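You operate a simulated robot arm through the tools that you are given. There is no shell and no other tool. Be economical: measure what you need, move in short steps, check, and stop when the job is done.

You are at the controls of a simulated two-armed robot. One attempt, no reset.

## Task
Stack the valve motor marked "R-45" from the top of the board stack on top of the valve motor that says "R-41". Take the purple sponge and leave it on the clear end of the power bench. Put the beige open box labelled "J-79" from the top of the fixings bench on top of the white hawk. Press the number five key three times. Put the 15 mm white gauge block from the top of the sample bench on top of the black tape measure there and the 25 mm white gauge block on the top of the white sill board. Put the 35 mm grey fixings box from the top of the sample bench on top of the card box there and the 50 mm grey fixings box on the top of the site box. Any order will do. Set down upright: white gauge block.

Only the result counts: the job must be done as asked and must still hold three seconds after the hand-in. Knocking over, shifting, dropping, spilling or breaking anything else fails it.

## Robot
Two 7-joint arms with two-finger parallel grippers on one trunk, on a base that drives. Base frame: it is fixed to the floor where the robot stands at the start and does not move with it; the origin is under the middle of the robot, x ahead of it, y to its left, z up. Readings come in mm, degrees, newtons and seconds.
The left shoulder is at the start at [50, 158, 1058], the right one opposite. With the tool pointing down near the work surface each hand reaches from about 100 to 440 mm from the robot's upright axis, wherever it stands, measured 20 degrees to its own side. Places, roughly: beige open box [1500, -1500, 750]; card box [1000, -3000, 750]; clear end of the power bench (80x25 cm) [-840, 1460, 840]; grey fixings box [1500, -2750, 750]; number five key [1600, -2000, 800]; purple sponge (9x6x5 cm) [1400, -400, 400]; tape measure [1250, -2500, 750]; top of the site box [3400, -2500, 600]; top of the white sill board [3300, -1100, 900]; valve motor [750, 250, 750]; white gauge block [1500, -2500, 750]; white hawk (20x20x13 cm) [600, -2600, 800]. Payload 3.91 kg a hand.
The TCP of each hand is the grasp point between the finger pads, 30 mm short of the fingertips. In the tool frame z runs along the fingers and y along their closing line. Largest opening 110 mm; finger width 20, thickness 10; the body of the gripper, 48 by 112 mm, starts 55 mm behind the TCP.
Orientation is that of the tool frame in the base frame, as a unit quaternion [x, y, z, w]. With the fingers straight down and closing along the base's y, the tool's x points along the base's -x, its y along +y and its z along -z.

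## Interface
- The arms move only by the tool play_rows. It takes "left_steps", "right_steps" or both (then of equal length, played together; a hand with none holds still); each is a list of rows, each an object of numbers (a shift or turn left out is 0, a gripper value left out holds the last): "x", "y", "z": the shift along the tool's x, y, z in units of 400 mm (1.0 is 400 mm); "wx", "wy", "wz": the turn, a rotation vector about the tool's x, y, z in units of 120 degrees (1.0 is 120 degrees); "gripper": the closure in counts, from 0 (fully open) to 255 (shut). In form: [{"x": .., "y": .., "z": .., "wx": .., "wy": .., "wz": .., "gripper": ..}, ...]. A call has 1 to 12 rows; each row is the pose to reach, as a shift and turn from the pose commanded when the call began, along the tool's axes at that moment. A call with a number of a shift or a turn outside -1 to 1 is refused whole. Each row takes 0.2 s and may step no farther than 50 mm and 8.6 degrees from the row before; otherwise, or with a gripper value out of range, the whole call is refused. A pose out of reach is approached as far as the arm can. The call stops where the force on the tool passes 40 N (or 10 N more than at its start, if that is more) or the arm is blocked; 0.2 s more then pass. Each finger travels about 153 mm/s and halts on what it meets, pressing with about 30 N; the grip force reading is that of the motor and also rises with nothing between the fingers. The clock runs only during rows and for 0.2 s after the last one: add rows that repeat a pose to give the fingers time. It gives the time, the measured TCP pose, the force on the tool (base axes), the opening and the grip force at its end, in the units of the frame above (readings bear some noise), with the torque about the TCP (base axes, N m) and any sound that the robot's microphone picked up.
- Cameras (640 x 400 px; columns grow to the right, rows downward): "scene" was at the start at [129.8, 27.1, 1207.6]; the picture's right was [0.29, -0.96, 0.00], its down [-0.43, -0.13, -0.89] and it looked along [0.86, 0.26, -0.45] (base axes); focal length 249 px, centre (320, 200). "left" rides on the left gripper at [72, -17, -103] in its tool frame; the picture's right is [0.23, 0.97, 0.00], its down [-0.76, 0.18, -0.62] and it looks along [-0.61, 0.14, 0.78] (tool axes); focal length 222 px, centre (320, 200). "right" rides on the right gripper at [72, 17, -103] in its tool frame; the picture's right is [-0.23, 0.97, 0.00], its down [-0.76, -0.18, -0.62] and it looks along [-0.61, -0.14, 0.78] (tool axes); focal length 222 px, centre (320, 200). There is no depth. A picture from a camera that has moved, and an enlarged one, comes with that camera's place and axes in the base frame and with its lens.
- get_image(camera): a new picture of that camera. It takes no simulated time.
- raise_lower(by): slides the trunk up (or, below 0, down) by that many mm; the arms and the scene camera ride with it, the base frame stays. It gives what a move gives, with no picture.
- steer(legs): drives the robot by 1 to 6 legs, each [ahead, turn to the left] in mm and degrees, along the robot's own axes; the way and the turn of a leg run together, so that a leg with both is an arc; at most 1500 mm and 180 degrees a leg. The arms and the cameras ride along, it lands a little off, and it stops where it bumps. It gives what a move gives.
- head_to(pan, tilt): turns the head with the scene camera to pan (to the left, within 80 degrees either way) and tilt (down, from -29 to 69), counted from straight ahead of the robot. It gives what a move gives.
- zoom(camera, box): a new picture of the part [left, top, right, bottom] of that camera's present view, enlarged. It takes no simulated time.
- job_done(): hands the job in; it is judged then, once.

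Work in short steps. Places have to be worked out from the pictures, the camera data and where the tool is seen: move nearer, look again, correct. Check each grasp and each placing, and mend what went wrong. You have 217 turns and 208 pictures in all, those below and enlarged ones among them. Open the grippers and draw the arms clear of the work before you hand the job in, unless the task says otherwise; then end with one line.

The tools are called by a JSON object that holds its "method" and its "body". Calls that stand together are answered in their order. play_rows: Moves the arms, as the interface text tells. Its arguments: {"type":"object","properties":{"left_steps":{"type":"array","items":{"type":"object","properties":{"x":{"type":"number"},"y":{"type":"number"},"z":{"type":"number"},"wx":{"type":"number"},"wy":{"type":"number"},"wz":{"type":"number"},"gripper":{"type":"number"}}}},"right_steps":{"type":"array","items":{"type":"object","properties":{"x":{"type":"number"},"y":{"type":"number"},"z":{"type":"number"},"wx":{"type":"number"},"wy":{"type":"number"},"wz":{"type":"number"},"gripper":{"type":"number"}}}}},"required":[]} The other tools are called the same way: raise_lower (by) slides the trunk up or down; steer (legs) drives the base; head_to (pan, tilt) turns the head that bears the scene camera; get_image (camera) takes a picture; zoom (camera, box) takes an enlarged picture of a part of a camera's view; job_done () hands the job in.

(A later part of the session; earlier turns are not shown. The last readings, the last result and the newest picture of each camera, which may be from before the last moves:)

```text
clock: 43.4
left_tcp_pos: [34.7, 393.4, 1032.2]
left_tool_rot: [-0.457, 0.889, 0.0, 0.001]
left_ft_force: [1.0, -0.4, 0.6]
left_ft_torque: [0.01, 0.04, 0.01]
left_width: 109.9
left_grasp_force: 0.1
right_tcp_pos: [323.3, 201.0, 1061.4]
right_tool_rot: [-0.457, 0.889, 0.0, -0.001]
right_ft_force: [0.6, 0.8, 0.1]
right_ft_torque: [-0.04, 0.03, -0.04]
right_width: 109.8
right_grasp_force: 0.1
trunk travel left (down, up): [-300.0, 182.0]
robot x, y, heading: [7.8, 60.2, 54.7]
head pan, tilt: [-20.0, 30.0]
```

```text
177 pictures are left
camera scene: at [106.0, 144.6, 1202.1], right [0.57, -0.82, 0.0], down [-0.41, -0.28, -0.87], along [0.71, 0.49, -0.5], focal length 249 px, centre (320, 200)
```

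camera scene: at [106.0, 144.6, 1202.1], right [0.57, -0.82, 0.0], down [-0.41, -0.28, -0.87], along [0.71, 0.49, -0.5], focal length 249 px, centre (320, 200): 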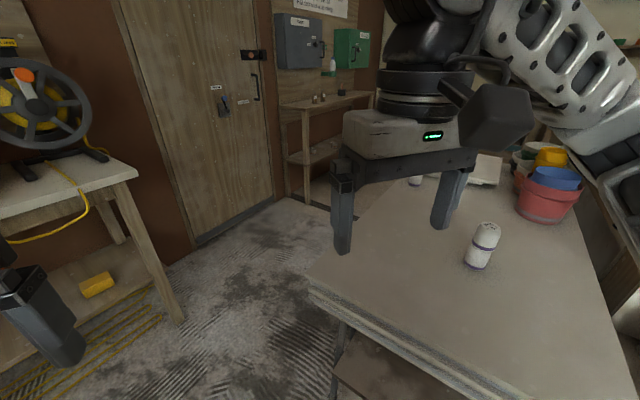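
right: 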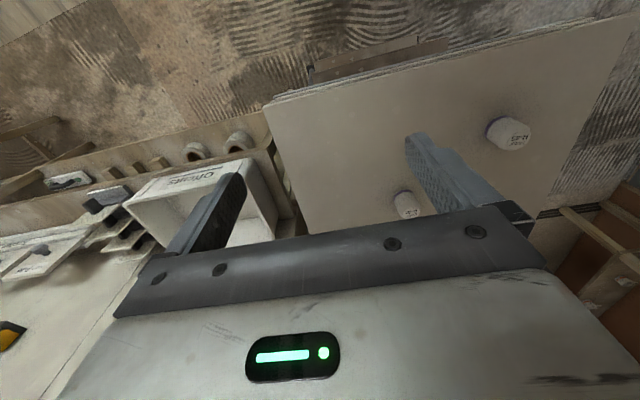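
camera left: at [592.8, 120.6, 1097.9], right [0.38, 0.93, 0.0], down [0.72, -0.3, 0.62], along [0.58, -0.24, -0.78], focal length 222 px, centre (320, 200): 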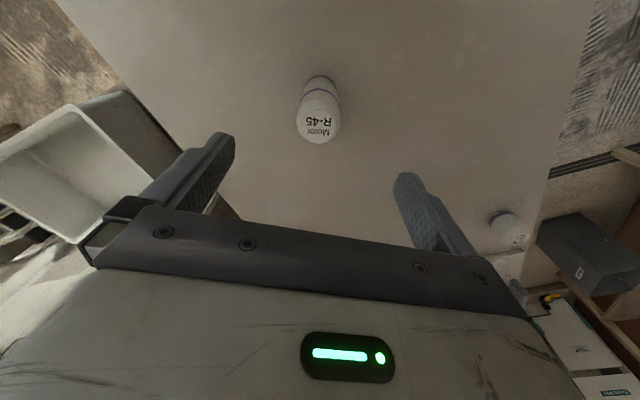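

The power bench front is at y≈1212 and the corridor runs from y≈400 to about 1400. I'll drive up to y≈800, then along +x.

{"method": "steer", "body": {"legs": [[0, 30], [740, 0], [0, -85], [1200, 0]]}}

{"method": "head_to", "body": {"pan": -45, "tilt": 20}}

{"method": "get_image", "body": {"camera": "scene"}}

{"method": "head_to", "body": {"pan": 10, "tilt": 20}}

{"method": "get_image", "body": {"camera": "scene"}}

```text
clock: 58.2
left_tcp_pos: [1565.6, 950.4, 1032.2]
left_tool_rot: [0.007, 1.0, 0.0, 0.0]
left_ft_force: [0.5, 0.1, -1.0]
left_ft_torque: [-0.02, -0.02, 0.01]
left_width: 110.1
left_grasp_force: 0.2
right_tcp_pos: [1572.9, 602.2, 1061.7]
right_tool_rot: [0.006, 1.0, 0.0, 0.001]
right_ft_force: [0.2, 0.0, 0.1]
right_ft_torque: [-0.02, -0.02, 0.01]
right_width: 110.1
right_grasp_force: 0.1
trunk travel left (down, up): [-300.0, 182.0]
robot x, y, heading: [1274.4, 778.8, -0.5]
head pan, tilt: [-20.0, 30.0]
```

```text
clock: 59.1
left_tcp_pos: [1566.0, 950.2, 1031.8]
left_tool_rot: [0.007, 1.0, 0.0, -0.001]
left_ft_force: [-1.8, -0.2, -0.6]
left_ft_torque: [-0.05, 0.01, 0.0]
left_width: 110.1
left_grasp_force: 0.1
right_tcp_pos: [1573.2, 602.2, 1062.0]
right_tool_rot: [0.007, 1.0, 0.0, -0.001]
right_ft_force: [0.1, -0.7, -0.2]
right_ft_torque: [0.0, 0.01, 0.03]
right_width: 109.9
right_grasp_force: 0.2
trunk travel left (down, up): [-300.0, 182.0]
robot x, y, heading: [1274.9, 785.6, -0.3]
head pan, tilt: [-45.0, 20.0]
```

```text
176 pictures are left
camera scene: at [1384.0, 716.8, 1218.1], right [-0.71, -0.7, 0.0], down [-0.24, 0.24, -0.94], along [0.66, -0.67, -0.34], focal length 249 px, centre (320, 200)
```

scene: 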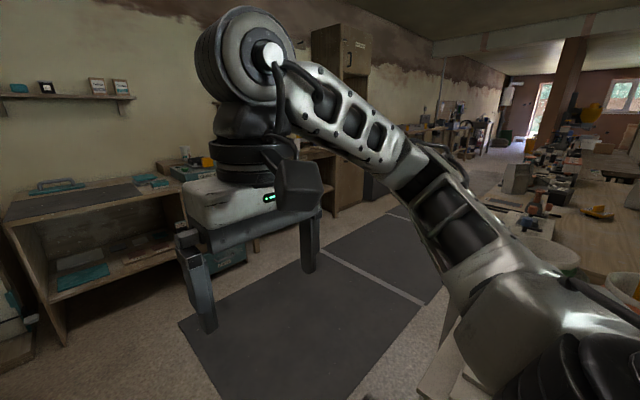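

```text
clock: 60.3
left_tcp_pos: [1565.7, 950.6, 1031.4]
left_tool_rot: [0.007, 1.0, 0.0, -0.001]
left_ft_force: [0.0, -0.5, -0.5]
left_ft_torque: [-0.01, 0.03, 0.03]
left_width: 110.0
left_grasp_force: 0.1
right_tcp_pos: [1573.9, 601.9, 1061.5]
right_tool_rot: [0.007, 1.0, 0.0, 0.001]
right_ft_force: [-0.3, 1.2, 0.2]
right_ft_torque: [-0.01, 0.04, 0.02]
right_width: 109.7
right_grasp_force: 0.2
trunk travel left (down, up): [-300.0, 182.0]
robot x, y, heading: [1277.2, 781.9, -0.2]
head pan, tilt: [10.0, 20.0]
```

```text
175 pictures are left
camera scene: at [1410.6, 798.4, 1218.1], right [0.16, -0.99, 0.0], down [-0.34, -0.06, -0.94], along [0.93, 0.15, -0.34], focal length 249 px, centre (320, 200)
```

scene: 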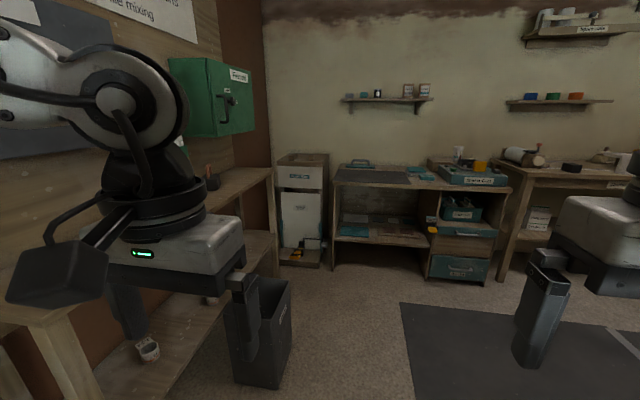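

There's an aisle beyond, x≈1700–3100, heading -y, with work benches on its right. I'll go round the end of the board stack and look along it.

{"method": "steer", "body": {"legs": [[600, 0], [0, -55], [550, 0], [0, -35]]}}

{"method": "head_to", "body": {"pan": 45, "tilt": 22}}

{"method": "get_image", "body": {"camera": "scene"}}

{"method": "head_to", "body": {"pan": -30, "tilt": 30}}

{"method": "get_image", "body": {"camera": "scene"}}

{"method": "head_to", "body": {"pan": -75, "tilt": 30}}

{"method": "get_image", "body": {"camera": "scene"}}

```text
clock: 70.6
left_tcp_pos: [2360.1, 32.8, 1032.5]
left_tool_rot: [0.711, 0.704, 0.0, 0.0]
left_ft_force: [-0.2, -0.4, 0.8]
left_ft_torque: [-0.01, -0.03, -0.02]
left_width: 109.9
left_grasp_force: 0.1
right_tcp_pos: [2013.0, 24.4, 1062.7]
right_tool_rot: [0.711, 0.703, 0.0, 0.001]
right_ft_force: [0.3, 0.1, 0.2]
right_ft_torque: [0.01, 0.04, -0.03]
right_width: 109.9
right_grasp_force: 0.1
trunk travel left (down, up): [-300.0, 182.0]
robot x, y, heading: [2188.1, 322.0, -90.4]
head pan, tilt: [10.0, 20.0]
```

```text
clock: 71.6
left_tcp_pos: [2359.5, 33.1, 1033.0]
left_tool_rot: [0.711, 0.704, 0.0, 0.0]
left_ft_force: [-0.2, -0.3, -0.4]
left_ft_torque: [0.03, -0.03, -0.01]
left_width: 109.9
left_grasp_force: 0.1
right_tcp_pos: [2012.3, 23.8, 1062.2]
right_tool_rot: [0.711, 0.703, 0.0, 0.0]
right_ft_force: [0.5, -0.8, 0.3]
right_ft_torque: [-0.02, 0.0, -0.01]
right_width: 110.1
right_grasp_force: 0.1
trunk travel left (down, up): [-300.0, 182.0]
robot x, y, heading: [2191.5, 323.6, -90.3]
head pan, tilt: [45.0, 22.0]
```

```text
174 pictures are left
camera scene: at [2258.4, 216.5, 1214.9], right [-0.71, -0.7, 0.0], down [-0.26, 0.27, -0.93], along [0.65, -0.66, -0.37], focal length 249 px, centre (320, 200)
```

scene: 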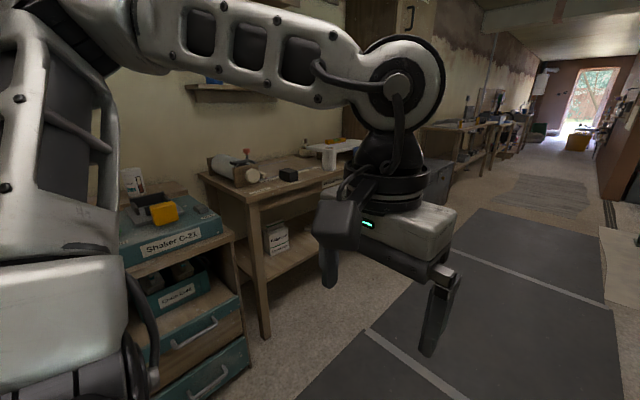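

```text
clock: 73.1
left_tcp_pos: [2360.1, 33.2, 1032.7]
left_tool_rot: [0.711, 0.704, 0.0, -0.001]
left_ft_force: [0.5, 0.3, 0.8]
left_ft_torque: [-0.02, 0.01, -0.01]
left_width: 110.0
left_grasp_force: 0.1
right_tcp_pos: [2011.7, 24.6, 1061.5]
right_tool_rot: [0.711, 0.703, -0.001, 0.0]
right_ft_force: [0.5, -0.8, 0.1]
right_ft_torque: [0.04, 0.02, 0.01]
right_width: 109.9
right_grasp_force: 0.0
trunk travel left (down, up): [-300.0, 182.0]
robot x, y, heading: [2193.5, 324.1, -90.3]
head pan, tilt: [-30.0, 30.0]
```

```text
173 pictures are left
camera scene: at [2147.6, 204.4, 1202.1], right [-0.86, 0.5, 0.0], down [0.25, 0.43, -0.87], along [-0.44, -0.75, -0.5], focal length 249 px, centre (320, 200)
```

scene: 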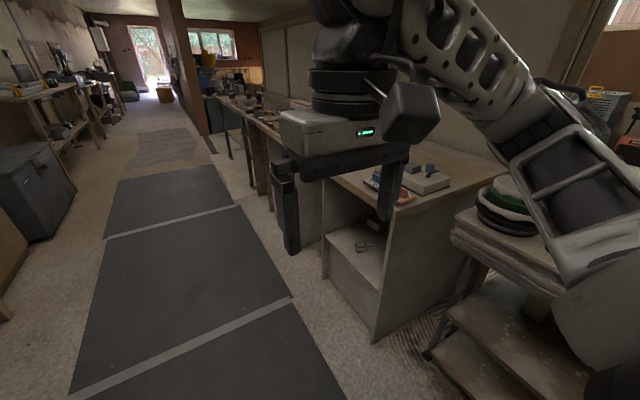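

```text
clock: 74.2
left_tcp_pos: [2360.3, 33.8, 1032.9]
left_tool_rot: [0.711, 0.703, 0.0, -0.001]
left_ft_force: [-0.1, 0.0, -0.3]
left_ft_torque: [-0.01, 0.0, 0.01]
left_width: 109.9
left_grasp_force: 0.0
right_tcp_pos: [2012.2, 24.3, 1062.0]
right_tool_rot: [0.711, 0.703, 0.0, 0.0]
right_ft_force: [0.2, 0.1, -1.0]
right_ft_torque: [0.02, -0.02, 0.0]
right_width: 110.0
right_grasp_force: 0.1
trunk travel left (down, up): [-300.0, 182.0]
robot x, y, heading: [2190.4, 324.1, -90.2]
head pan, tilt: [-75.0, 30.0]
```

```text
172 pictures are left
camera scene: at [2105.7, 259.5, 1202.0], right [-0.25, 0.97, 0.0], down [0.48, 0.13, -0.87], along [-0.84, -0.22, -0.5], focal length 249 px, centre (320, 200)
```

scene: 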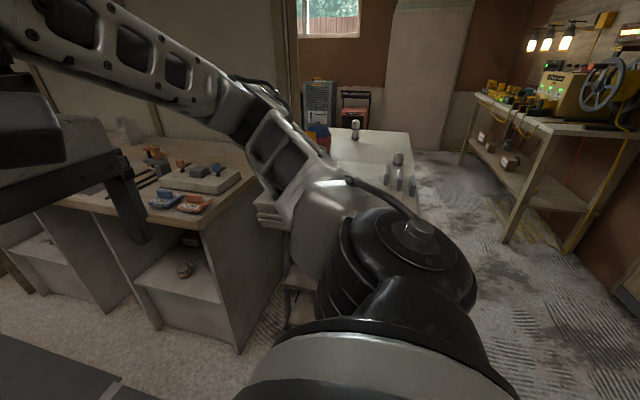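

The bench with cubbies has its corner at (1555,-275); the sponge should be in its first cubby. I'll drive abreast and face it.

{"method": "steer", "body": {"legs": [[720, 0], [0, -90]]}}

{"method": "head_to", "body": {"pan": 0, "tilt": 45}}

{"method": "get_image", "body": {"camera": "scene"}}

```text
clock: 81.9
left_tcp_pos: [1900.3, -562.9, 1032.1]
left_tool_rot: [1.0, -0.005, 0.0, -0.001]
left_ft_force: [-0.5, -0.4, 0.3]
left_ft_torque: [-0.01, -0.01, -0.01]
left_width: 110.1
left_grasp_force: 0.1
right_tcp_pos: [1891.5, -215.0, 1061.1]
right_tool_rot: [1.0, -0.004, 0.0, 0.0]
right_ft_force: [0.1, 0.4, 0.6]
right_ft_torque: [-0.01, -0.01, -0.01]
right_width: 110.1
right_grasp_force: 0.1
trunk travel left (down, up): [-300.0, 182.0]
robot x, y, heading: [2190.8, -398.3, 179.6]
head pan, tilt: [-75.0, 30.0]
```

```text
clock: 83.4
left_tcp_pos: [1900.9, -562.7, 1033.1]
left_tool_rot: [1.0, -0.005, -0.001, 0.0]
left_ft_force: [0.6, 0.1, -0.2]
left_ft_torque: [-0.01, 0.02, 0.03]
left_width: 109.9
left_grasp_force: 0.0
right_tcp_pos: [1891.5, -214.3, 1060.6]
right_tool_rot: [1.0, -0.005, 0.0, 0.0]
right_ft_force: [0.1, -0.2, 0.3]
right_ft_torque: [0.0, -0.01, -0.04]
right_width: 110.2
right_grasp_force: 0.1
trunk travel left (down, up): [-300.0, 182.0]
robot x, y, heading: [2187.0, -390.0, 179.5]
head pan, tilt: [0.0, 45.0]
```

```text
171 pictures are left
camera scene: at [2070.0, -393.1, 1179.4], right [0.01, 1.0, 0.0], down [0.71, 0.0, -0.71], along [-0.71, 0.0, -0.71], focal length 249 px, centre (320, 200)
```

scene: 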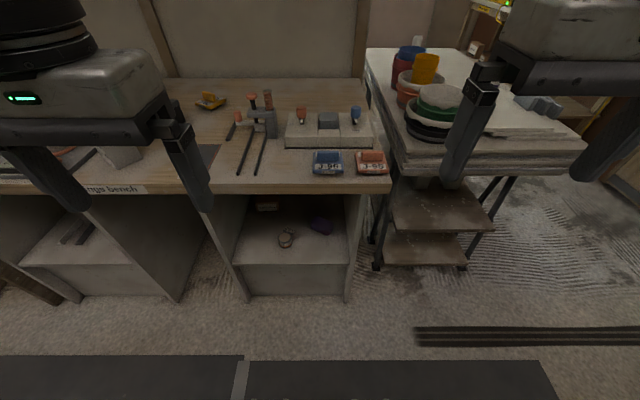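

I see the purple sponge in the cubby at about (320,225). Zooming in on it and the bench items.

{"method": "zoom", "body": {"camera": "scene", "box": [210, 180, 370, 300]}}

{"method": "zoom", "body": {"camera": "scene", "box": [80, 80, 400, 200]}}

```text
3.33 times, centred on (290, 240) of scene
camera zoom: at [2070.0, -393.1, 1179.4], right [0.01, 1.0, 0.0], down [0.71, 0.0, -0.71], along [-0.71, 0.0, -0.71], focal length 830 px, centre (420, 67)
```

zoom: 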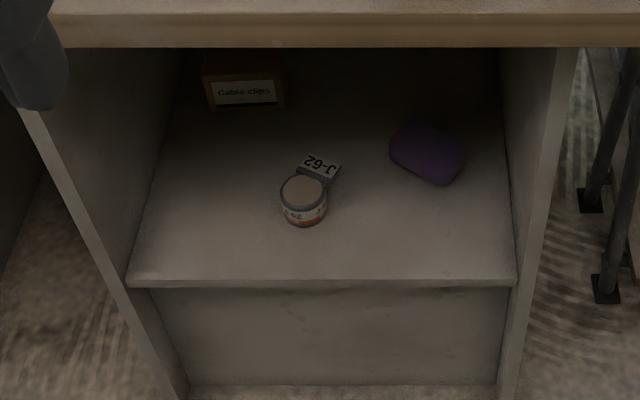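

```text
2.00 times, centred on (240, 140) of scene
camera zoom: at [2070.0, -393.1, 1179.4], right [0.01, 1.0, 0.0], down [0.71, 0.0, -0.71], along [-0.71, 0.0, -0.71], focal length 498 px, centre (480, 320)
```

zoom: 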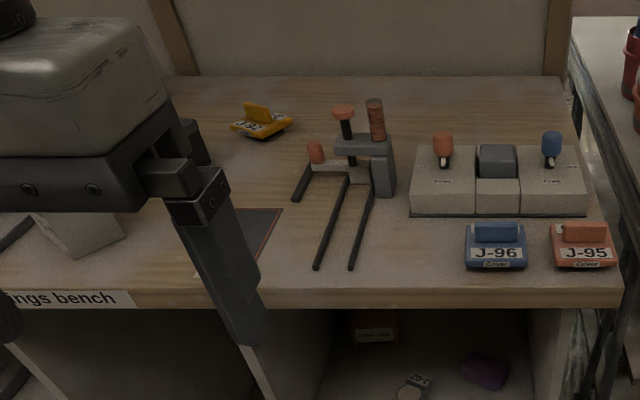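

The sponge is at about (1380,-380,325), rotated roughly 45°, with a tin near it at (1444,-535). I'll lower the trunk here and pitch the left tool forward before driving in.

{"method": "raise_lower", "body": {"by": -300}}

{"method": "play_rows", "body": {"left_steps": [{"wy": -0.07}, {"wy": -0.14}, {"wy": -0.21}, {"wy": -0.28}, {"wy": -0.35}, {"wy": -0.42}, {"wy": -0.458}, {"wy": -0.458}], "right_steps": [{"x": 0.05}, {"x": 0.1}, {"x": 0.15}, {"x": 0.2}, {"x": 0.25}, {"x": 0.25}, {"x": 0.25}, {"x": 0.25}]}}

{"method": "get_image", "body": {"camera": "left"}}

```text
clock: 86.4
left_tcp_pos: [1899.4, -561.2, 732.2]
left_tool_rot: [1.0, -0.005, 0.0, 0.0]
left_ft_force: [0.2, 0.6, -0.5]
left_ft_torque: [0.03, 0.04, -0.02]
left_width: 110.0
left_grasp_force: 0.0
right_tcp_pos: [1892.9, -214.9, 761.3]
right_tool_rot: [1.0, -0.005, -0.001, 0.0]
right_ft_force: [0.7, 0.6, 0.4]
right_ft_torque: [-0.02, -0.01, 0.01]
right_width: 109.9
right_grasp_force: 0.1
trunk travel left (down, up): [0.0, 482.0]
robot x, y, heading: [2189.1, -388.8, 179.7]
head pan, tilt: [0.0, 45.0]
```

```text
clock: 88.2
left_tcp_pos: [1841.4, -526.7, 792.6]
left_tool_rot: [0.887, -0.005, -0.461, -0.003]
left_ft_force: [0.2, -0.8, 0.2]
left_ft_torque: [-0.01, -0.02, 0.01]
left_width: 110.1
left_grasp_force: 0.1
left hand out of reach, approached as far as the arm can: row 4, 5, 6, 7, 8
right_tcp_pos: [1991.3, -216.1, 761.6]
right_tool_rot: [1.0, -0.006, 0.001, 0.0]
right_ft_force: [-0.1, 0.0, 0.4]
right_ft_torque: [-0.02, 0.02, 0.04]
right_width: 110.2
right_grasp_force: 0.0
trunk travel left (down, up): [0.0, 482.0]
robot x, y, heading: [2188.3, -396.9, 179.7]
head pan, tilt: [0.0, 45.0]
```

```text
168 pictures are left
camera left: at [1968.2, -510.3, 792.7], right [0.12, -0.98, -0.19], down [0.07, -0.18, 0.98], along [-0.99, -0.13, 0.05], focal length 222 px, centre (320, 200)
```

left: 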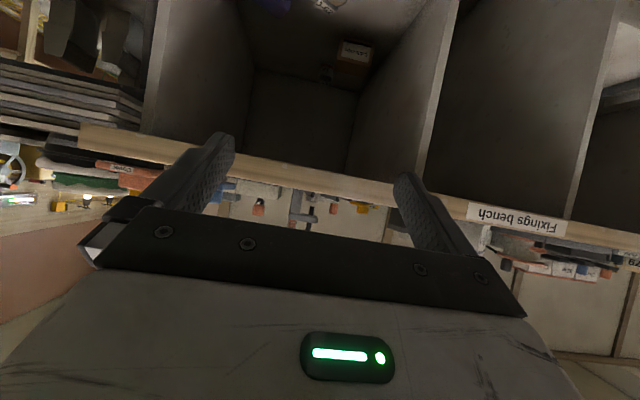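

The orientation is good, but the camera hangs on the lower side. I'll steepen the pitch to about 48° below horizontal, lower the hand to z≈430 and check reach before driving in.

{"method": "play_rows", "body": {"left_steps": [{"x": 0.09, "z": 0.063, "wy": 0.03}, {"x": 0.18, "z": 0.126, "wy": 0.06}, {"x": 0.27, "z": 0.19, "wy": 0.09}, {"x": 0.36, "z": 0.253, "wy": 0.11}, {"x": 0.45, "z": 0.316, "wy": 0.11}, {"x": 0.54, "z": 0.38, "wy": 0.11}, {"x": 0.63, "z": 0.443, "wy": 0.11}, {"x": 0.73, "z": 0.512, "wy": 0.11}, {"x": 0.73, "z": 0.512, "wy": 0.11}]}}

{"method": "get_image", "body": {"camera": "scene"}}

```text
clock: 90.2
left_tcp_pos: [1828.6, -576.0, 493.4]
left_tool_rot: [0.934, -0.005, -0.357, -0.004]
left_ft_force: [-0.2, -0.3, 0.1]
left_ft_torque: [0.03, 0.02, 0.0]
left_width: 109.9
left_grasp_force: 0.1
left hand out of reach, approached as far as the arm can: row 1, 2, 3, 4, 5, 6, 7, 8, 9
right_tcp_pos: [1991.5, -215.0, 761.7]
right_tool_rot: [1.0, -0.005, 0.0, 0.0]
right_ft_force: [-0.4, 0.4, 0.0]
right_ft_torque: [0.0, 0.02, -0.01]
right_width: 110.2
right_grasp_force: 0.0
trunk travel left (down, up): [0.0, 482.0]
robot x, y, heading: [2189.9, -391.7, 179.6]
head pan, tilt: [0.0, 45.0]
```

```text
167 pictures are left
camera scene: at [2070.0, -393.2, 879.4], right [0.01, 1.0, 0.0], down [0.71, 0.0, -0.71], along [-0.71, 0.0, -0.71], focal length 249 px, centre (320, 200)
```

scene: 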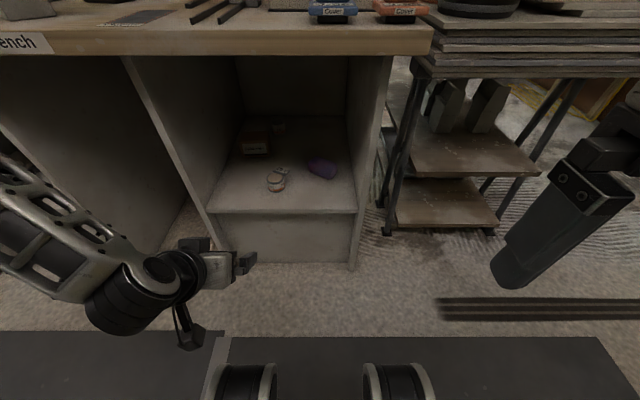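

Reached z=493. I'll test the arm further forward and lower, about 480 ahead at z≈400, in free space.

{"method": "play_rows", "body": {"left_steps": [{"x": -0.0164, "y": -0.0525, "z": 0.093}, {"x": -0.0328, "y": -0.105, "z": 0.186}, {"x": -0.049, "y": -0.1575, "z": 0.279}, {"x": -0.0655, "y": -0.21, "z": 0.372}, {"x": -0.0655, "y": -0.21, "z": 0.372}]}}

{"method": "get_image", "body": {"camera": "scene"}}

```text
clock: 91.4
left_tcp_pos: [1732.0, -575.7, 491.6]
left_tool_rot: [0.935, -0.005, -0.356, -0.003]
left_ft_force: [-0.1, -0.3, -0.1]
left_ft_torque: [0.0, -0.02, 0.01]
left_width: 110.0
left_grasp_force: 0.1
left hand out of reach, approached as far as the arm can: row 1, 2, 3, 4, 5
right_tcp_pos: [1991.0, -216.0, 763.0]
right_tool_rot: [1.0, -0.006, 0.0, 0.0]
right_ft_force: [0.6, 0.7, -0.4]
right_ft_torque: [-0.01, -0.01, -0.02]
right_width: 109.6
right_grasp_force: 0.1
trunk travel left (down, up): [0.0, 482.0]
robot x, y, heading: [2192.4, -391.5, 180.0]
head pan, tilt: [0.0, 45.0]
```

```text
166 pictures are left
camera scene: at [2070.0, -393.2, 879.4], right [0.01, 1.0, 0.0], down [0.71, 0.0, -0.71], along [-0.71, 0.0, -0.71], focal length 249 px, centre (320, 200)
```

scene: 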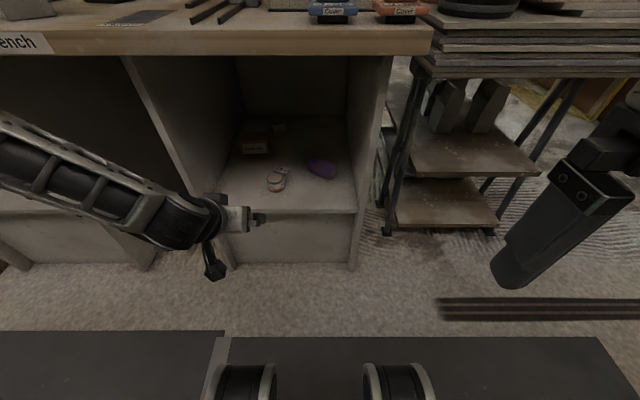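

Forward reach is fine, but z stalls near 492. I'll probe downward again, with the lateral move done separately.

{"method": "play_rows", "body": {"left_steps": [{"y": -0.1}, {"y": -0.2}, {"y": -0.2}, {"x": 0.067, "y": -0.2, "z": 0.074}, {"x": 0.134, "y": -0.2, "z": 0.148}, {"x": 0.2, "y": -0.2, "z": 0.223}, {"x": 0.2, "y": -0.2, "z": 0.223}]}}

```text
clock: 93.0
left_tcp_pos: [1748.6, -579.3, 484.7]
left_tool_rot: [0.935, -0.005, -0.355, -0.003]
left_ft_force: [1.0, -0.5, 0.5]
left_ft_torque: [-0.03, -0.01, 0.01]
left_width: 110.1
left_grasp_force: 0.0
left hand out of reach, approached as far as the arm can: row 1, 2, 3, 4, 5, 6, 7
right_tcp_pos: [1990.7, -216.8, 761.8]
right_tool_rot: [1.0, -0.006, 0.0, 0.0]
right_ft_force: [-1.1, 0.3, -0.3]
right_ft_torque: [0.0, 0.0, -0.04]
right_width: 109.8
right_grasp_force: 0.1
trunk travel left (down, up): [0.0, 482.0]
robot x, y, heading: [2188.6, -395.1, 179.9]
head pan, tilt: [0.0, 45.0]
```

The lateral and downward moves are stuck in this wrist pose; the forearm comes in from the left. I'll yaw the tool about 32° right, which I want anyway for the sponge, and then retry lowering.

{"method": "play_rows", "body": {"left_steps": [{"wx": 0.045, "wz": 0.05}, {"wx": 0.09, "wz": 0.1}, {"wx": 0.135, "wz": 0.15}, {"wx": 0.18, "wz": 0.2}, {"wx": 0.18, "wz": 0.2, "x": 0.067, "z": 0.074}, {"wx": 0.18, "wz": 0.2, "x": 0.134, "z": 0.148}, {"wx": 0.18, "wz": 0.2, "x": 0.2, "z": 0.223}, {"wx": 0.18, "wz": 0.2, "x": 0.2, "z": 0.223}]}}

```text
clock: 94.8
left_tcp_pos: [1742.3, -599.4, 477.1]
left_tool_rot: [0.897, -0.263, -0.341, -0.102]
left_ft_force: [1.2, 0.9, -0.4]
left_ft_torque: [0.0, 0.01, -0.02]
left_width: 109.9
left_grasp_force: 0.1
left hand out of reach, approached as far as the arm can: row 5, 6, 7, 8
right_tcp_pos: [1991.7, -216.7, 763.2]
right_tool_rot: [1.0, -0.006, 0.0, 0.0]
right_ft_force: [0.6, -0.3, 0.4]
right_ft_torque: [0.03, 0.0, -0.02]
right_width: 109.9
right_grasp_force: 0.0
trunk travel left (down, up): [0.0, 482.0]
robot x, y, heading: [2189.2, -393.7, 179.5]
head pan, tilt: [0.0, 45.0]
```

Still stalling near z=477. I'll probe closer in and further left to find which direction frees the downward travel.

{"method": "play_rows", "body": {"left_steps": [{"x": 0.0925, "y": 0.0085, "z": -0.0156}, {"x": 0.185, "y": 0.017, "z": -0.031}, {"x": 0.2775, "y": 0.0255, "z": -0.047}, {"x": 0.37, "y": 0.034, "z": -0.0625}, {"x": 0.37, "y": 0.034, "z": -0.0625}]}}

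{"method": "head_to", "body": {"pan": 35, "tilt": 45}}

{"method": "get_image", "body": {"camera": "scene"}}

```text
clock: 96.0
left_tcp_pos: [1848.5, -694.3, 417.7]
left_tool_rot: [0.896, -0.264, -0.342, -0.103]
left_ft_force: [-0.4, 0.2, 0.0]
left_ft_torque: [0.02, 0.04, -0.02]
left_width: 110.0
left_grasp_force: 0.1
left hand out of reach, approached as far as the arm can: row 1, 2, 3, 4, 5
right_tcp_pos: [1992.0, -215.8, 762.5]
right_tool_rot: [1.0, -0.005, 0.0, 0.0]
right_ft_force: [-0.1, -0.2, 1.0]
right_ft_torque: [-0.02, 0.03, -0.02]
right_width: 109.7
right_grasp_force: 0.0
trunk travel left (down, up): [0.0, 482.0]
robot x, y, heading: [2189.7, -393.2, 179.8]
head pan, tilt: [0.0, 45.0]
```

```text
clock: 97.0
left_tcp_pos: [1847.0, -694.1, 418.6]
left_tool_rot: [0.896, -0.263, -0.342, -0.102]
left_ft_force: [0.1, 0.0, -0.2]
left_ft_torque: [-0.03, 0.02, 0.0]
left_width: 109.9
left_grasp_force: 0.0
right_tcp_pos: [1991.3, -216.4, 761.8]
right_tool_rot: [1.0, -0.005, 0.0, -0.001]
right_ft_force: [0.4, -0.3, -0.8]
right_ft_torque: [0.0, 0.01, 0.01]
right_width: 110.2
right_grasp_force: 0.1
trunk travel left (down, up): [0.0, 482.0]
robot x, y, heading: [2189.1, -389.7, 179.6]
head pan, tilt: [35.0, 45.0]
```

```text
165 pictures are left
camera scene: at [2084.4, -439.8, 879.4], right [-0.57, 0.82, 0.0], down [0.58, 0.4, -0.71], along [-0.58, -0.4, -0.71], focal length 249 px, centre (320, 200)
```

scene: 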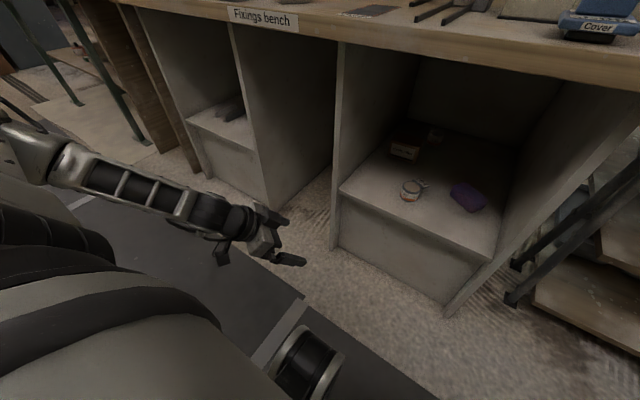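

Moving further left lets the hand go lower (z=418). I'll probe fwd 430, left 330, z 350.

{"method": "play_rows", "body": {"left_steps": [{"y": 0.058, "z": 0.076}, {"y": 0.117, "z": 0.152}, {"y": 0.175, "z": 0.2275}, {"y": 0.175, "z": 0.2275}]}}

```text
clock: 98.0
left_tcp_pos: [1783.3, -737.6, 415.5]
left_tool_rot: [0.896, -0.264, -0.342, -0.103]
left_ft_force: [0.5, 0.2, -0.1]
left_ft_torque: [-0.03, -0.02, 0.01]
left_width: 110.0
left_grasp_force: 0.1
left hand out of reach, approached as far as the arm can: row 1, 2, 3, 4
right_tcp_pos: [1991.1, -215.8, 761.9]
right_tool_rot: [1.0, -0.005, -0.001, 0.0]
right_ft_force: [0.2, 0.1, 0.4]
right_ft_torque: [0.01, -0.03, 0.01]
right_width: 110.3
right_grasp_force: 0.0
trunk travel left (down, up): [0.0, 482.0]
robot x, y, heading: [2187.1, -392.0, 179.7]
head pan, tilt: [35.0, 45.0]
```

The z limit is coupled to wrist pose. I'll make the tool steeper (about 72° below horizontal) and try lowering again.

{"method": "play_rows", "body": {"left_steps": [{"wy": 0.07}, {"wy": 0.14}, {"wy": 0.2}, {"x": 0.003, "y": -0.044, "z": 0.081, "wy": 0.2}, {"x": 0.006, "y": -0.088, "z": 0.163, "wy": 0.2}, {"x": 0.0085, "y": -0.131, "z": 0.244, "wy": 0.2}, {"x": 0.0085, "y": -0.131, "z": 0.244, "wy": 0.2}]}}

{"method": "get_image", "body": {"camera": "scene"}}

```text
clock: 99.6
left_tcp_pos: [1773.4, -674.5, 389.5]
left_tool_rot: [0.947, -0.28, -0.147, -0.046]
left_ft_force: [-0.9, -0.1, 0.2]
left_ft_torque: [-0.02, 0.02, 0.0]
left_width: 110.0
left_grasp_force: 0.0
left hand out of reach, approached as far as the arm can: row 5, 6, 7
right_tcp_pos: [1990.7, -216.3, 761.6]
right_tool_rot: [1.0, -0.005, 0.0, -0.001]
right_ft_force: [1.4, 1.2, 0.2]
right_ft_torque: [0.0, 0.02, 0.02]
right_width: 110.1
right_grasp_force: 0.2
trunk travel left (down, up): [0.0, 482.0]
robot x, y, heading: [2189.2, -392.0, 179.8]
head pan, tilt: [35.0, 45.0]
```

```text
164 pictures are left
camera scene: at [2084.4, -439.9, 879.4], right [-0.57, 0.82, 0.0], down [0.58, 0.4, -0.71], along [-0.58, -0.4, -0.71], focal length 249 px, centre (320, 200)
```

scene: 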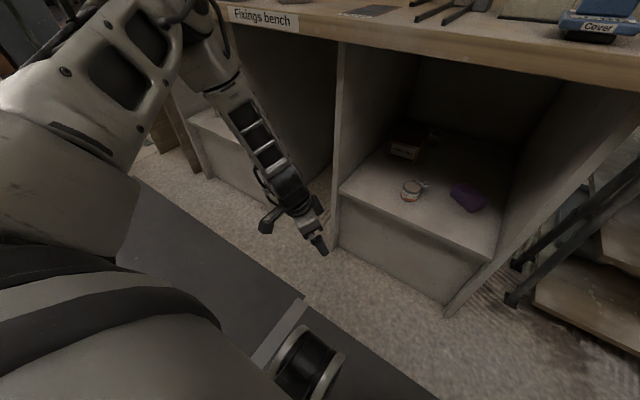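

The elbow swung up into another configuration and reached z=389. I'll test whether undoing the yaw lets it go lower.

{"method": "play_rows", "body": {"left_steps": [{"wz": -0.07}, {"wz": -0.14}, {"wz": -0.21}, {"wz": -0.25}, {"wz": -0.25, "z": 0.06}, {"wz": -0.25, "z": 0.12}, {"wz": -0.25, "z": 0.15}, {"wz": -0.25, "z": 0.15}]}}

{"method": "get_image", "body": {"camera": "scene"}}

```text
clock: 101.4
left_tcp_pos: [1773.4, -675.2, 390.5]
left_tool_rot: [0.988, -0.024, -0.132, -0.082]
left_ft_force: [1.1, 0.4, 0.1]
left_ft_torque: [-0.01, 0.03, 0.02]
left_width: 110.0
left_grasp_force: 0.0
left hand out of reach, approached as far as the arm can: row 5, 6, 7, 8
right_tcp_pos: [1991.4, -216.3, 761.5]
right_tool_rot: [1.0, -0.005, 0.0, 0.0]
right_ft_force: [0.1, 0.8, 0.1]
right_ft_torque: [0.02, -0.01, 0.0]
right_width: 109.9
right_grasp_force: 0.2
trunk travel left (down, up): [0.0, 482.0]
robot x, y, heading: [2186.6, -395.3, 179.7]
head pan, tilt: [35.0, 45.0]
```

```text
163 pictures are left
camera scene: at [2084.4, -439.9, 879.4], right [-0.57, 0.82, 0.0], down [0.58, 0.4, -0.71], along [-0.58, -0.4, -0.71], focal length 249 px, centre (320, 200)
```

scene: 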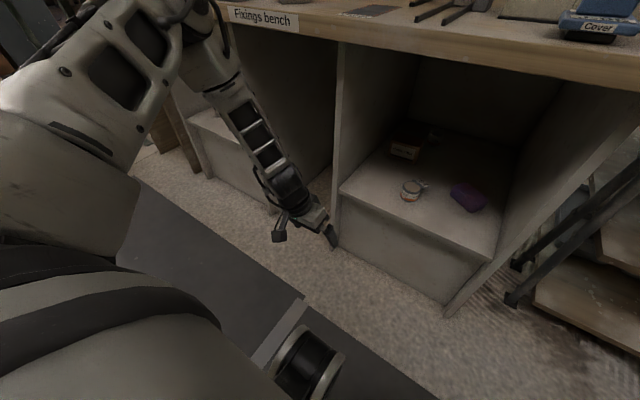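

Same floor at 390, so it's a wrist-position limit. I'll test a side reach: hand well to the robot's left (fwd 250, left 450) with the tool yawed left.

{"method": "play_rows", "body": {"left_steps": [{"x": 0.043, "y": 0.041, "z": -0.028, "wz": -0.065}, {"x": 0.087, "y": 0.082, "z": -0.055, "wz": -0.13}, {"x": 0.13, "y": 0.123, "z": -0.083, "wz": -0.195}, {"x": 0.173, "y": 0.164, "z": -0.11, "wz": -0.26}, {"x": 0.217, "y": 0.205, "z": -0.139, "wz": -0.325}, {"x": 0.26, "y": 0.246, "z": -0.167, "wz": -0.39}, {"x": 0.303, "y": 0.288, "z": -0.194, "wz": -0.455}, {"x": 0.347, "y": 0.329, "z": -0.222, "wz": -0.52}, {"x": 0.39, "y": 0.37, "z": -0.25, "wz": -0.58}, {"x": 0.39, "y": 0.37, "z": -0.25, "wz": -0.58}]}}

{"method": "head_to", "body": {"pan": 60, "tilt": 40}}

{"method": "get_image", "body": {"camera": "scene"}}

```text
clock: 103.6
left_tcp_pos: [1937.3, -841.5, 422.4]
left_tool_rot: [0.825, 0.544, -0.061, -0.142]
left_ft_force: [-0.2, -0.2, -0.2]
left_ft_torque: [-0.03, -0.03, -0.02]
left_width: 110.1
left_grasp_force: 0.0
right_tcp_pos: [1992.0, -216.3, 762.8]
right_tool_rot: [1.0, -0.006, 0.0, 0.0]
right_ft_force: [-0.6, -0.6, -0.3]
right_ft_torque: [0.02, 0.02, 0.02]
right_width: 110.0
right_grasp_force: 0.1
trunk travel left (down, up): [0.0, 482.0]
robot x, y, heading: [2190.2, -393.1, 179.5]
head pan, tilt: [35.0, 45.0]
```

```text
clock: 104.5
left_tcp_pos: [1935.9, -842.3, 421.9]
left_tool_rot: [0.825, 0.544, -0.06, -0.142]
left_ft_force: [0.2, 0.3, -0.8]
left_ft_torque: [0.01, 0.0, 0.01]
left_width: 109.9
left_grasp_force: 0.0
right_tcp_pos: [1990.4, -216.3, 762.6]
right_tool_rot: [1.0, -0.005, 0.0, 0.0]
right_ft_force: [0.2, -1.1, -0.1]
right_ft_torque: [-0.01, -0.03, -0.01]
right_width: 109.9
right_grasp_force: 0.1
trunk travel left (down, up): [0.0, 482.0]
robot x, y, heading: [2189.4, -392.9, 179.6]
head pan, tilt: [60.0, 40.0]
```

```text
162 pictures are left
camera scene: at [2108.3, -467.0, 886.7], right [-0.86, 0.51, 0.0], down [0.32, 0.55, -0.77], along [-0.39, -0.66, -0.64], focal length 249 px, centre (320, 200)
```

scene: 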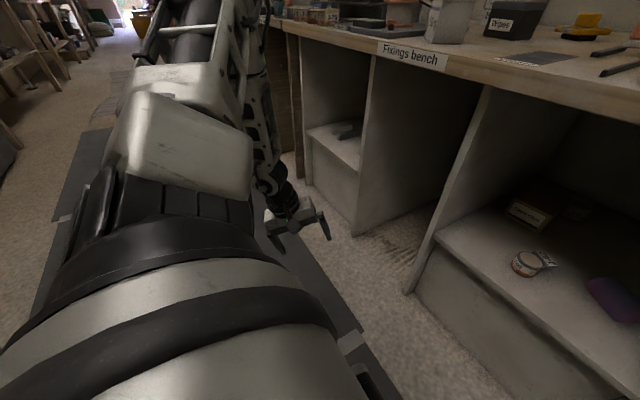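

Free here. Now I'll test straight down to z≈320.

{"method": "play_rows", "body": {"left_steps": [{"z": 0.1}, {"z": 0.2}, {"z": 0.26}, {"z": 0.26}]}}

```text
clock: 105.5
left_tcp_pos: [1909.0, -824.6, 322.5]
left_tool_rot: [0.825, 0.544, -0.061, -0.142]
left_ft_force: [-1.1, -0.3, 0.6]
left_ft_torque: [-0.06, 0.03, 0.0]
left_width: 110.0
left_grasp_force: 0.1
right_tcp_pos: [1990.8, -215.9, 761.6]
right_tool_rot: [1.0, -0.006, 0.0, 0.0]
right_ft_force: [1.0, 0.1, 0.1]
right_ft_torque: [0.0, -0.03, 0.02]
right_width: 109.6
right_grasp_force: 0.0
trunk travel left (down, up): [0.0, 482.0]
robot x, y, heading: [2188.4, -394.4, 179.8]
head pan, tilt: [60.0, 40.0]
```

The side reach gets to z=322. I'll test the actual grasp orientation here (tool 50° below horizontal, yawed about 55° left of heading) at fwd 200, left 460.

{"method": "play_rows", "body": {"left_steps": [{"x": 0.003, "y": 0.03, "z": -0.02, "wx": -0.018, "wy": -0.057, "wz": 0.024}, {"x": 0.007, "y": 0.06, "z": -0.04, "wx": -0.036, "wy": -0.113, "wz": 0.049}, {"x": 0.01, "y": 0.093, "z": -0.059, "wx": -0.054, "wy": -0.17, "wz": 0.073}, {"x": 0.013, "y": 0.124, "z": -0.079, "wx": -0.072, "wy": -0.227, "wz": 0.097}, {"x": 0.017, "y": 0.156, "z": -0.098, "wx": -0.09, "wy": -0.283, "wz": 0.122}, {"x": 0.02, "y": 0.187, "z": -0.118, "wx": -0.108, "wy": -0.34, "wz": 0.146}, {"x": 0.02, "y": 0.187, "z": -0.118, "wx": -0.108, "wy": -0.34, "wz": 0.146}]}}

{"method": "get_image", "body": {"camera": "scene"}}

```text
clock: 107.3
left_tcp_pos: [1961.2, -887.5, 396.7]
left_tool_rot: [0.852, 0.37, -0.357, 0.095]
left_ft_force: [0.3, 0.2, -1.0]
left_ft_torque: [0.0, 0.01, 0.0]
left_width: 110.4
left_grasp_force: 0.1
left hand out of reach, approached as far as the arm can: row 4, 5, 6, 7
right_tcp_pos: [1991.7, -216.3, 761.5]
right_tool_rot: [1.0, -0.004, 0.0, 0.0]
right_ft_force: [0.0, -1.0, 0.6]
right_ft_torque: [0.02, -0.01, -0.01]
right_width: 110.3
right_grasp_force: 0.0
trunk travel left (down, up): [0.0, 482.0]
robot x, y, heading: [2186.1, -394.6, 179.6]
head pan, tilt: [60.0, 40.0]
stopped in row 7 (left hand): the arm was blocked; the commanded pose is now the measured one
```

```text
161 pictures are left
camera scene: at [2108.4, -467.1, 886.7], right [-0.86, 0.5, 0.0], down [0.32, 0.56, -0.77], along [-0.39, -0.66, -0.64], focal length 249 px, centre (320, 200)
```

scene: 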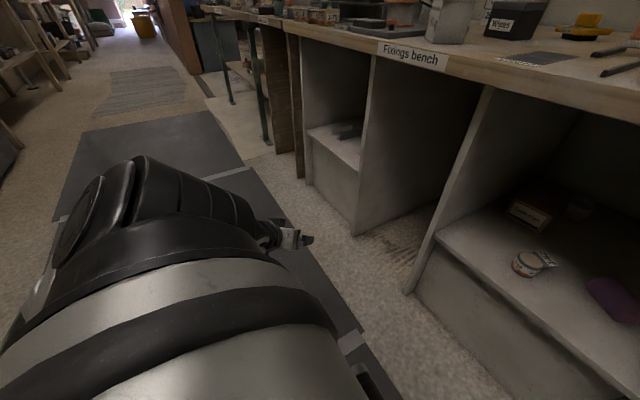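

Blocked there. Thinking it through, the natural way in is an extended arm in the shoulder plane from farther away. I'll bring the hand up in front of the shoulder first, tool 55° below horizontal.

{"method": "play_rows", "body": {"left_steps": [{"x": -0.024, "y": -0.099, "z": -0.061, "wx": 0.022, "wy": 0.009, "wz": 0.035}, {"x": -0.047, "y": -0.197, "z": -0.121, "wx": 0.044, "wy": 0.018, "wz": 0.071}, {"x": -0.071, "y": -0.296, "z": -0.182, "wx": 0.066, "wy": 0.028, "wz": 0.106}, {"x": -0.095, "y": -0.395, "z": -0.243, "wx": 0.088, "wy": 0.037, "wz": 0.141}, {"x": -0.118, "y": -0.493, "z": -0.303, "wx": 0.11, "wy": 0.046, "wz": 0.177}, {"x": -0.142, "y": -0.592, "z": -0.364, "wx": 0.132, "wy": 0.055, "wz": 0.212}, {"x": -0.166, "y": -0.691, "z": -0.425, "wx": 0.154, "wy": 0.064, "wz": 0.247}, {"x": -0.189, "y": -0.789, "z": -0.485, "wx": 0.176, "wy": 0.073, "wz": 0.283}, {"x": -0.213, "y": -0.888, "z": -0.546, "wx": 0.198, "wy": 0.083, "wz": 0.318}, {"x": -0.213, "y": -0.888, "z": -0.546, "wx": 0.198, "wy": 0.083, "wz": 0.318}]}}

{"method": "head_to", "body": {"pan": 25, "tilt": 35}}

{"method": "get_image", "body": {"camera": "scene"}}

```text
clock: 109.5
left_tcp_pos: [1789.0, -591.3, 647.7]
left_tool_rot: [0.954, 0.003, -0.299, 0.001]
left_ft_force: [0.0, -0.3, 0.2]
left_ft_torque: [0.03, 0.0, 0.01]
left_width: 109.9
left_grasp_force: 0.1
left hand out of reach, approached as far as the arm can: row 3, 4, 5, 6, 7
right_tcp_pos: [1992.2, -216.3, 761.5]
right_tool_rot: [1.0, -0.004, 0.0, 0.0]
right_ft_force: [-0.7, 0.6, -0.2]
right_ft_torque: [0.03, 0.02, 0.02]
right_width: 110.0
right_grasp_force: 0.0
trunk travel left (down, up): [0.0, 482.0]
robot x, y, heading: [2188.8, -395.9, 179.5]
head pan, tilt: [60.0, 40.0]
```

```text
clock: 110.5
left_tcp_pos: [1788.7, -590.6, 649.4]
left_tool_rot: [0.954, 0.003, -0.299, 0.0]
left_ft_force: [0.7, 0.3, -0.5]
left_ft_torque: [-0.04, -0.01, -0.02]
left_width: 110.0
left_grasp_force: 0.0
right_tcp_pos: [1991.7, -216.7, 761.0]
right_tool_rot: [1.0, -0.004, 0.0, 0.001]
right_ft_force: [-0.3, 0.7, -0.2]
right_ft_torque: [0.0, -0.02, 0.0]
right_width: 110.1
right_grasp_force: 0.1
trunk travel left (down, up): [0.0, 482.0]
robot x, y, heading: [2187.1, -396.7, 179.8]
head pan, tilt: [25.0, 35.0]
```

```text
160 pictures are left
camera scene: at [2071.4, -430.5, 894.2], right [-0.42, 0.91, 0.0], down [0.52, 0.24, -0.82], along [-0.74, -0.34, -0.57], focal length 249 px, centre (320, 200)
```

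scene: 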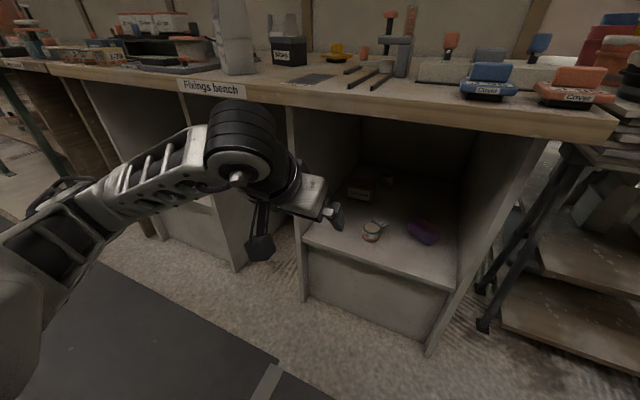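

The elbow is now low and out to the left, with the wrist above it, which suits the cubby. I'll test extending forward and down to fwd 560, z≈350 in free space.

{"method": "play_rows", "body": {"left_steps": [{"x": 0.0128, "z": 0.106}, {"x": 0.0256, "z": 0.211}, {"x": 0.038, "z": 0.317}, {"x": 0.051, "z": 0.42}, {"x": 0.064, "z": 0.528}, {"x": 0.077, "z": 0.634}, {"x": 0.09, "z": 0.74}, {"x": 0.1025, "z": 0.845}, {"x": 0.1025, "z": 0.845}]}}

{"method": "get_image", "body": {"camera": "scene"}}

```text
clock: 112.5
left_tcp_pos: [1630.1, -591.0, 348.1]
left_tool_rot: [0.954, 0.001, -0.3, -0.001]
left_ft_force: [0.7, -0.1, 0.2]
left_ft_torque: [0.0, -0.02, -0.01]
left_width: 110.0
left_grasp_force: 0.0
right_tcp_pos: [1991.2, -216.4, 762.3]
right_tool_rot: [1.0, -0.005, 0.0, 0.0]
right_ft_force: [0.1, 0.4, -0.1]
right_ft_torque: [-0.01, 0.0, -0.05]
right_width: 110.0
right_grasp_force: 0.0
trunk travel left (down, up): [0.0, 482.0]
robot x, y, heading: [2191.5, -394.4, 179.6]
head pan, tilt: [25.0, 35.0]
```

```text
159 pictures are left
camera scene: at [2071.3, -430.5, 894.3], right [-0.42, 0.91, 0.0], down [0.52, 0.24, -0.82], along [-0.74, -0.34, -0.57], focal length 249 px, centre (320, 200)
```

scene: 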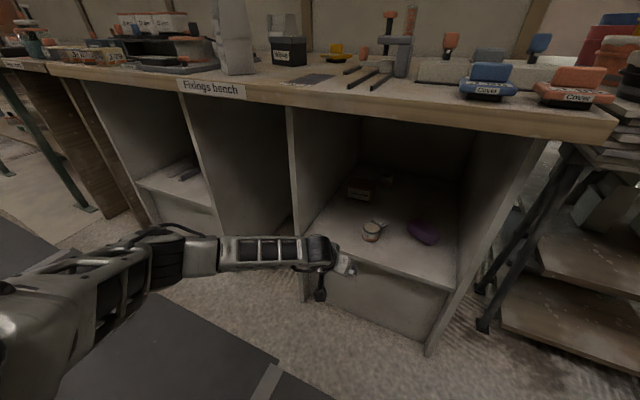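

That reaches z=348 freely. Now I'll test yawing the tool about 38° right to match the sponge's orientation.

{"method": "play_rows", "body": {"left_steps": [{"wx": 0.037, "wz": 0.052}, {"wx": 0.073, "wz": 0.104}, {"wx": 0.109, "wz": 0.155}, {"wx": 0.146, "wz": 0.207}, {"wx": 0.182, "wz": 0.259}, {"wx": 0.182, "wz": 0.259}]}}

{"method": "get_image", "body": {"camera": "scene"}}

{"method": "get_image", "body": {"camera": "left"}}

```text
clock: 113.9
left_tcp_pos: [1630.0, -591.6, 349.3]
left_tool_rot: [0.912, -0.278, -0.287, -0.09]
left_ft_force: [0.0, -1.5, -0.7]
left_ft_torque: [0.01, -0.01, 0.08]
left_width: 110.0
left_grasp_force: 0.1
left hand out of reach, approached as far as the arm can: row 5, 6
right_tcp_pos: [1991.2, -216.0, 760.7]
right_tool_rot: [1.0, -0.004, 0.0, 0.0]
right_ft_force: [-0.2, 0.0, 0.1]
right_ft_torque: [0.0, -0.04, 0.02]
right_width: 110.0
right_grasp_force: 0.0
trunk travel left (down, up): [0.0, 482.0]
robot x, y, heading: [2189.6, -394.0, 179.8]
head pan, tilt: [25.0, 35.0]
```

```text
158 pictures are left
camera scene: at [2071.3, -430.5, 894.2], right [-0.42, 0.91, 0.0], down [0.52, 0.24, -0.82], along [-0.74, -0.34, -0.57], focal length 249 px, centre (320, 200)
```

scene: 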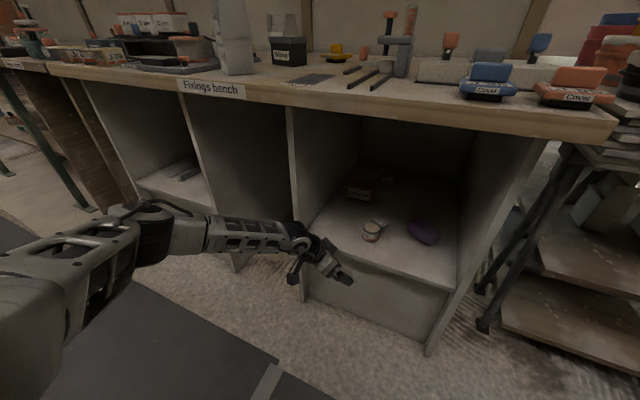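

```text
157 pictures are left
camera left: at [1737.1, -644.2, 390.1], right [-0.39, -0.91, -0.13], down [-0.32, 0.0, 0.95], along [-0.86, 0.41, -0.29], focal length 222 px, centre (320, 200)
```

left: 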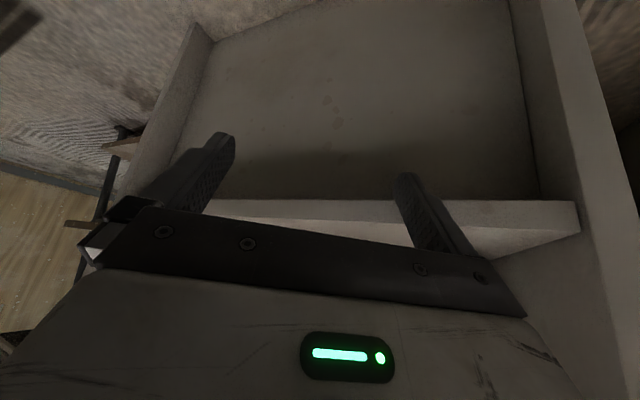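

The tool is at heading ≈146°, a good match. I'll raise the hand slightly, then back off, shift 211 mm to +y and return facing the cubby.

{"method": "play_rows", "body": {"left_steps": [{"x": -0.072, "z": -0.102}, {"x": -0.072, "z": -0.102}]}}

{"method": "steer", "body": {"legs": [[-400, 0], [0, -40], [328, 0], [0, 40]]}}

{"method": "get_image", "body": {"camera": "scene"}}

```text
clock: 114.5
left_tcp_pos: [1629.0, -592.0, 399.2]
left_tool_rot: [0.912, -0.278, -0.288, -0.09]
left_ft_force: [-0.2, -0.7, 0.9]
left_ft_torque: [0.01, -0.01, 0.03]
left_width: 109.9
left_grasp_force: 0.0
right_tcp_pos: [1991.6, -215.8, 761.0]
right_tool_rot: [1.0, -0.004, 0.0, 0.0]
right_ft_force: [0.0, 0.6, 0.4]
right_ft_torque: [-0.01, 0.0, -0.01]
right_width: 109.9
right_grasp_force: 0.1
trunk travel left (down, up): [0.0, 482.0]
robot x, y, heading: [2193.2, -394.3, 179.7]
head pan, tilt: [25.0, 35.0]
```

```text
clock: 122.5
left_tcp_pos: [1780.2, -382.6, 398.1]
left_tool_rot: [0.913, -0.277, -0.287, -0.089]
left_ft_force: [-0.4, -0.3, 0.5]
left_ft_torque: [0.03, 0.03, 0.0]
left_width: 109.9
left_grasp_force: 0.1
right_tcp_pos: [2143.5, -8.2, 761.6]
right_tool_rot: [1.0, -0.003, 0.0, 0.0]
right_ft_force: [0.2, 0.0, -0.5]
right_ft_torque: [-0.02, -0.01, -0.03]
right_width: 109.8
right_grasp_force: 0.1
trunk travel left (down, up): [0.0, 482.0]
robot x, y, heading: [2336.9, -188.4, 179.7]
head pan, tilt: [25.0, 35.0]
```

```text
156 pictures are left
camera scene: at [2223.5, -221.8, 894.3], right [-0.42, 0.91, 0.0], down [0.52, 0.24, -0.82], along [-0.74, -0.34, -0.57], focal length 249 px, centre (320, 200)
```

scene: 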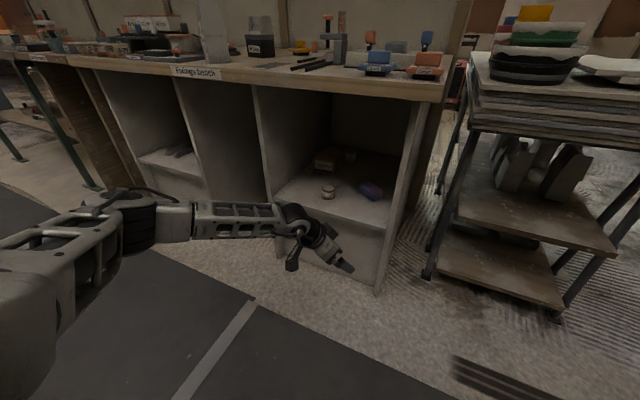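

Refined: shelf z≈317, sponge centre about (1385,-388,345). I'll drive forward 250 and look through the hand camera.

{"method": "steer", "body": {"legs": [[250, 0]]}}

{"method": "get_image", "body": {"camera": "left"}}

{"method": "get_image", "body": {"camera": "scene"}}

```text
clock: 124.3
left_tcp_pos: [1531.7, -379.8, 399.0]
left_tool_rot: [0.912, -0.279, -0.287, -0.09]
left_ft_force: [0.1, -0.7, -0.6]
left_ft_torque: [-0.02, 0.01, 0.0]
left_width: 110.0
left_grasp_force: 0.1
right_tcp_pos: [1892.0, -5.7, 761.7]
right_tool_rot: [1.0, -0.005, 0.0, 0.0]
right_ft_force: [0.4, -0.5, -0.4]
right_ft_torque: [0.0, 0.03, -0.02]
right_width: 110.1
right_grasp_force: 0.1
trunk travel left (down, up): [0.0, 482.0]
robot x, y, heading: [2090.2, -181.2, 179.8]
head pan, tilt: [25.0, 35.0]
```

```text
155 pictures are left
camera left: at [1637.7, -432.8, 440.7], right [-0.39, -0.91, -0.13], down [-0.32, 0.0, 0.95], along [-0.86, 0.41, -0.29], focal length 222 px, centre (320, 200)
```

left: 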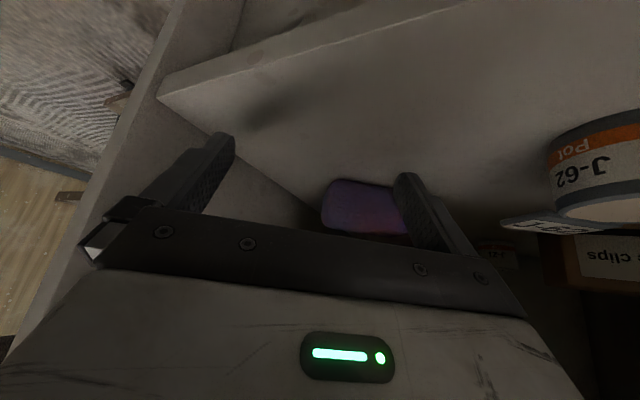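

```text
154 pictures are left
camera scene: at [1972.0, -220.1, 894.3], right [-0.42, 0.91, 0.0], down [0.52, 0.24, -0.82], along [-0.74, -0.34, -0.57], focal length 249 px, centre (320, 200)
```

scene: 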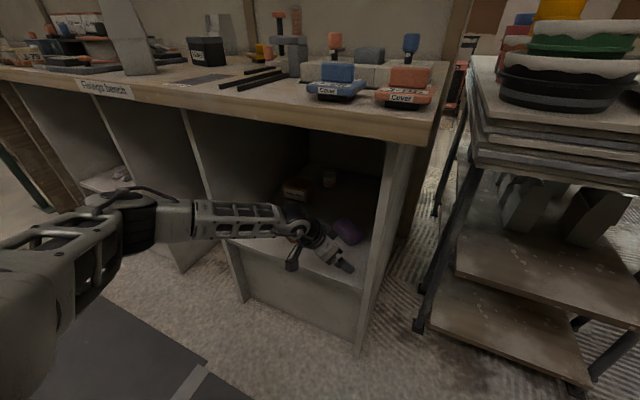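

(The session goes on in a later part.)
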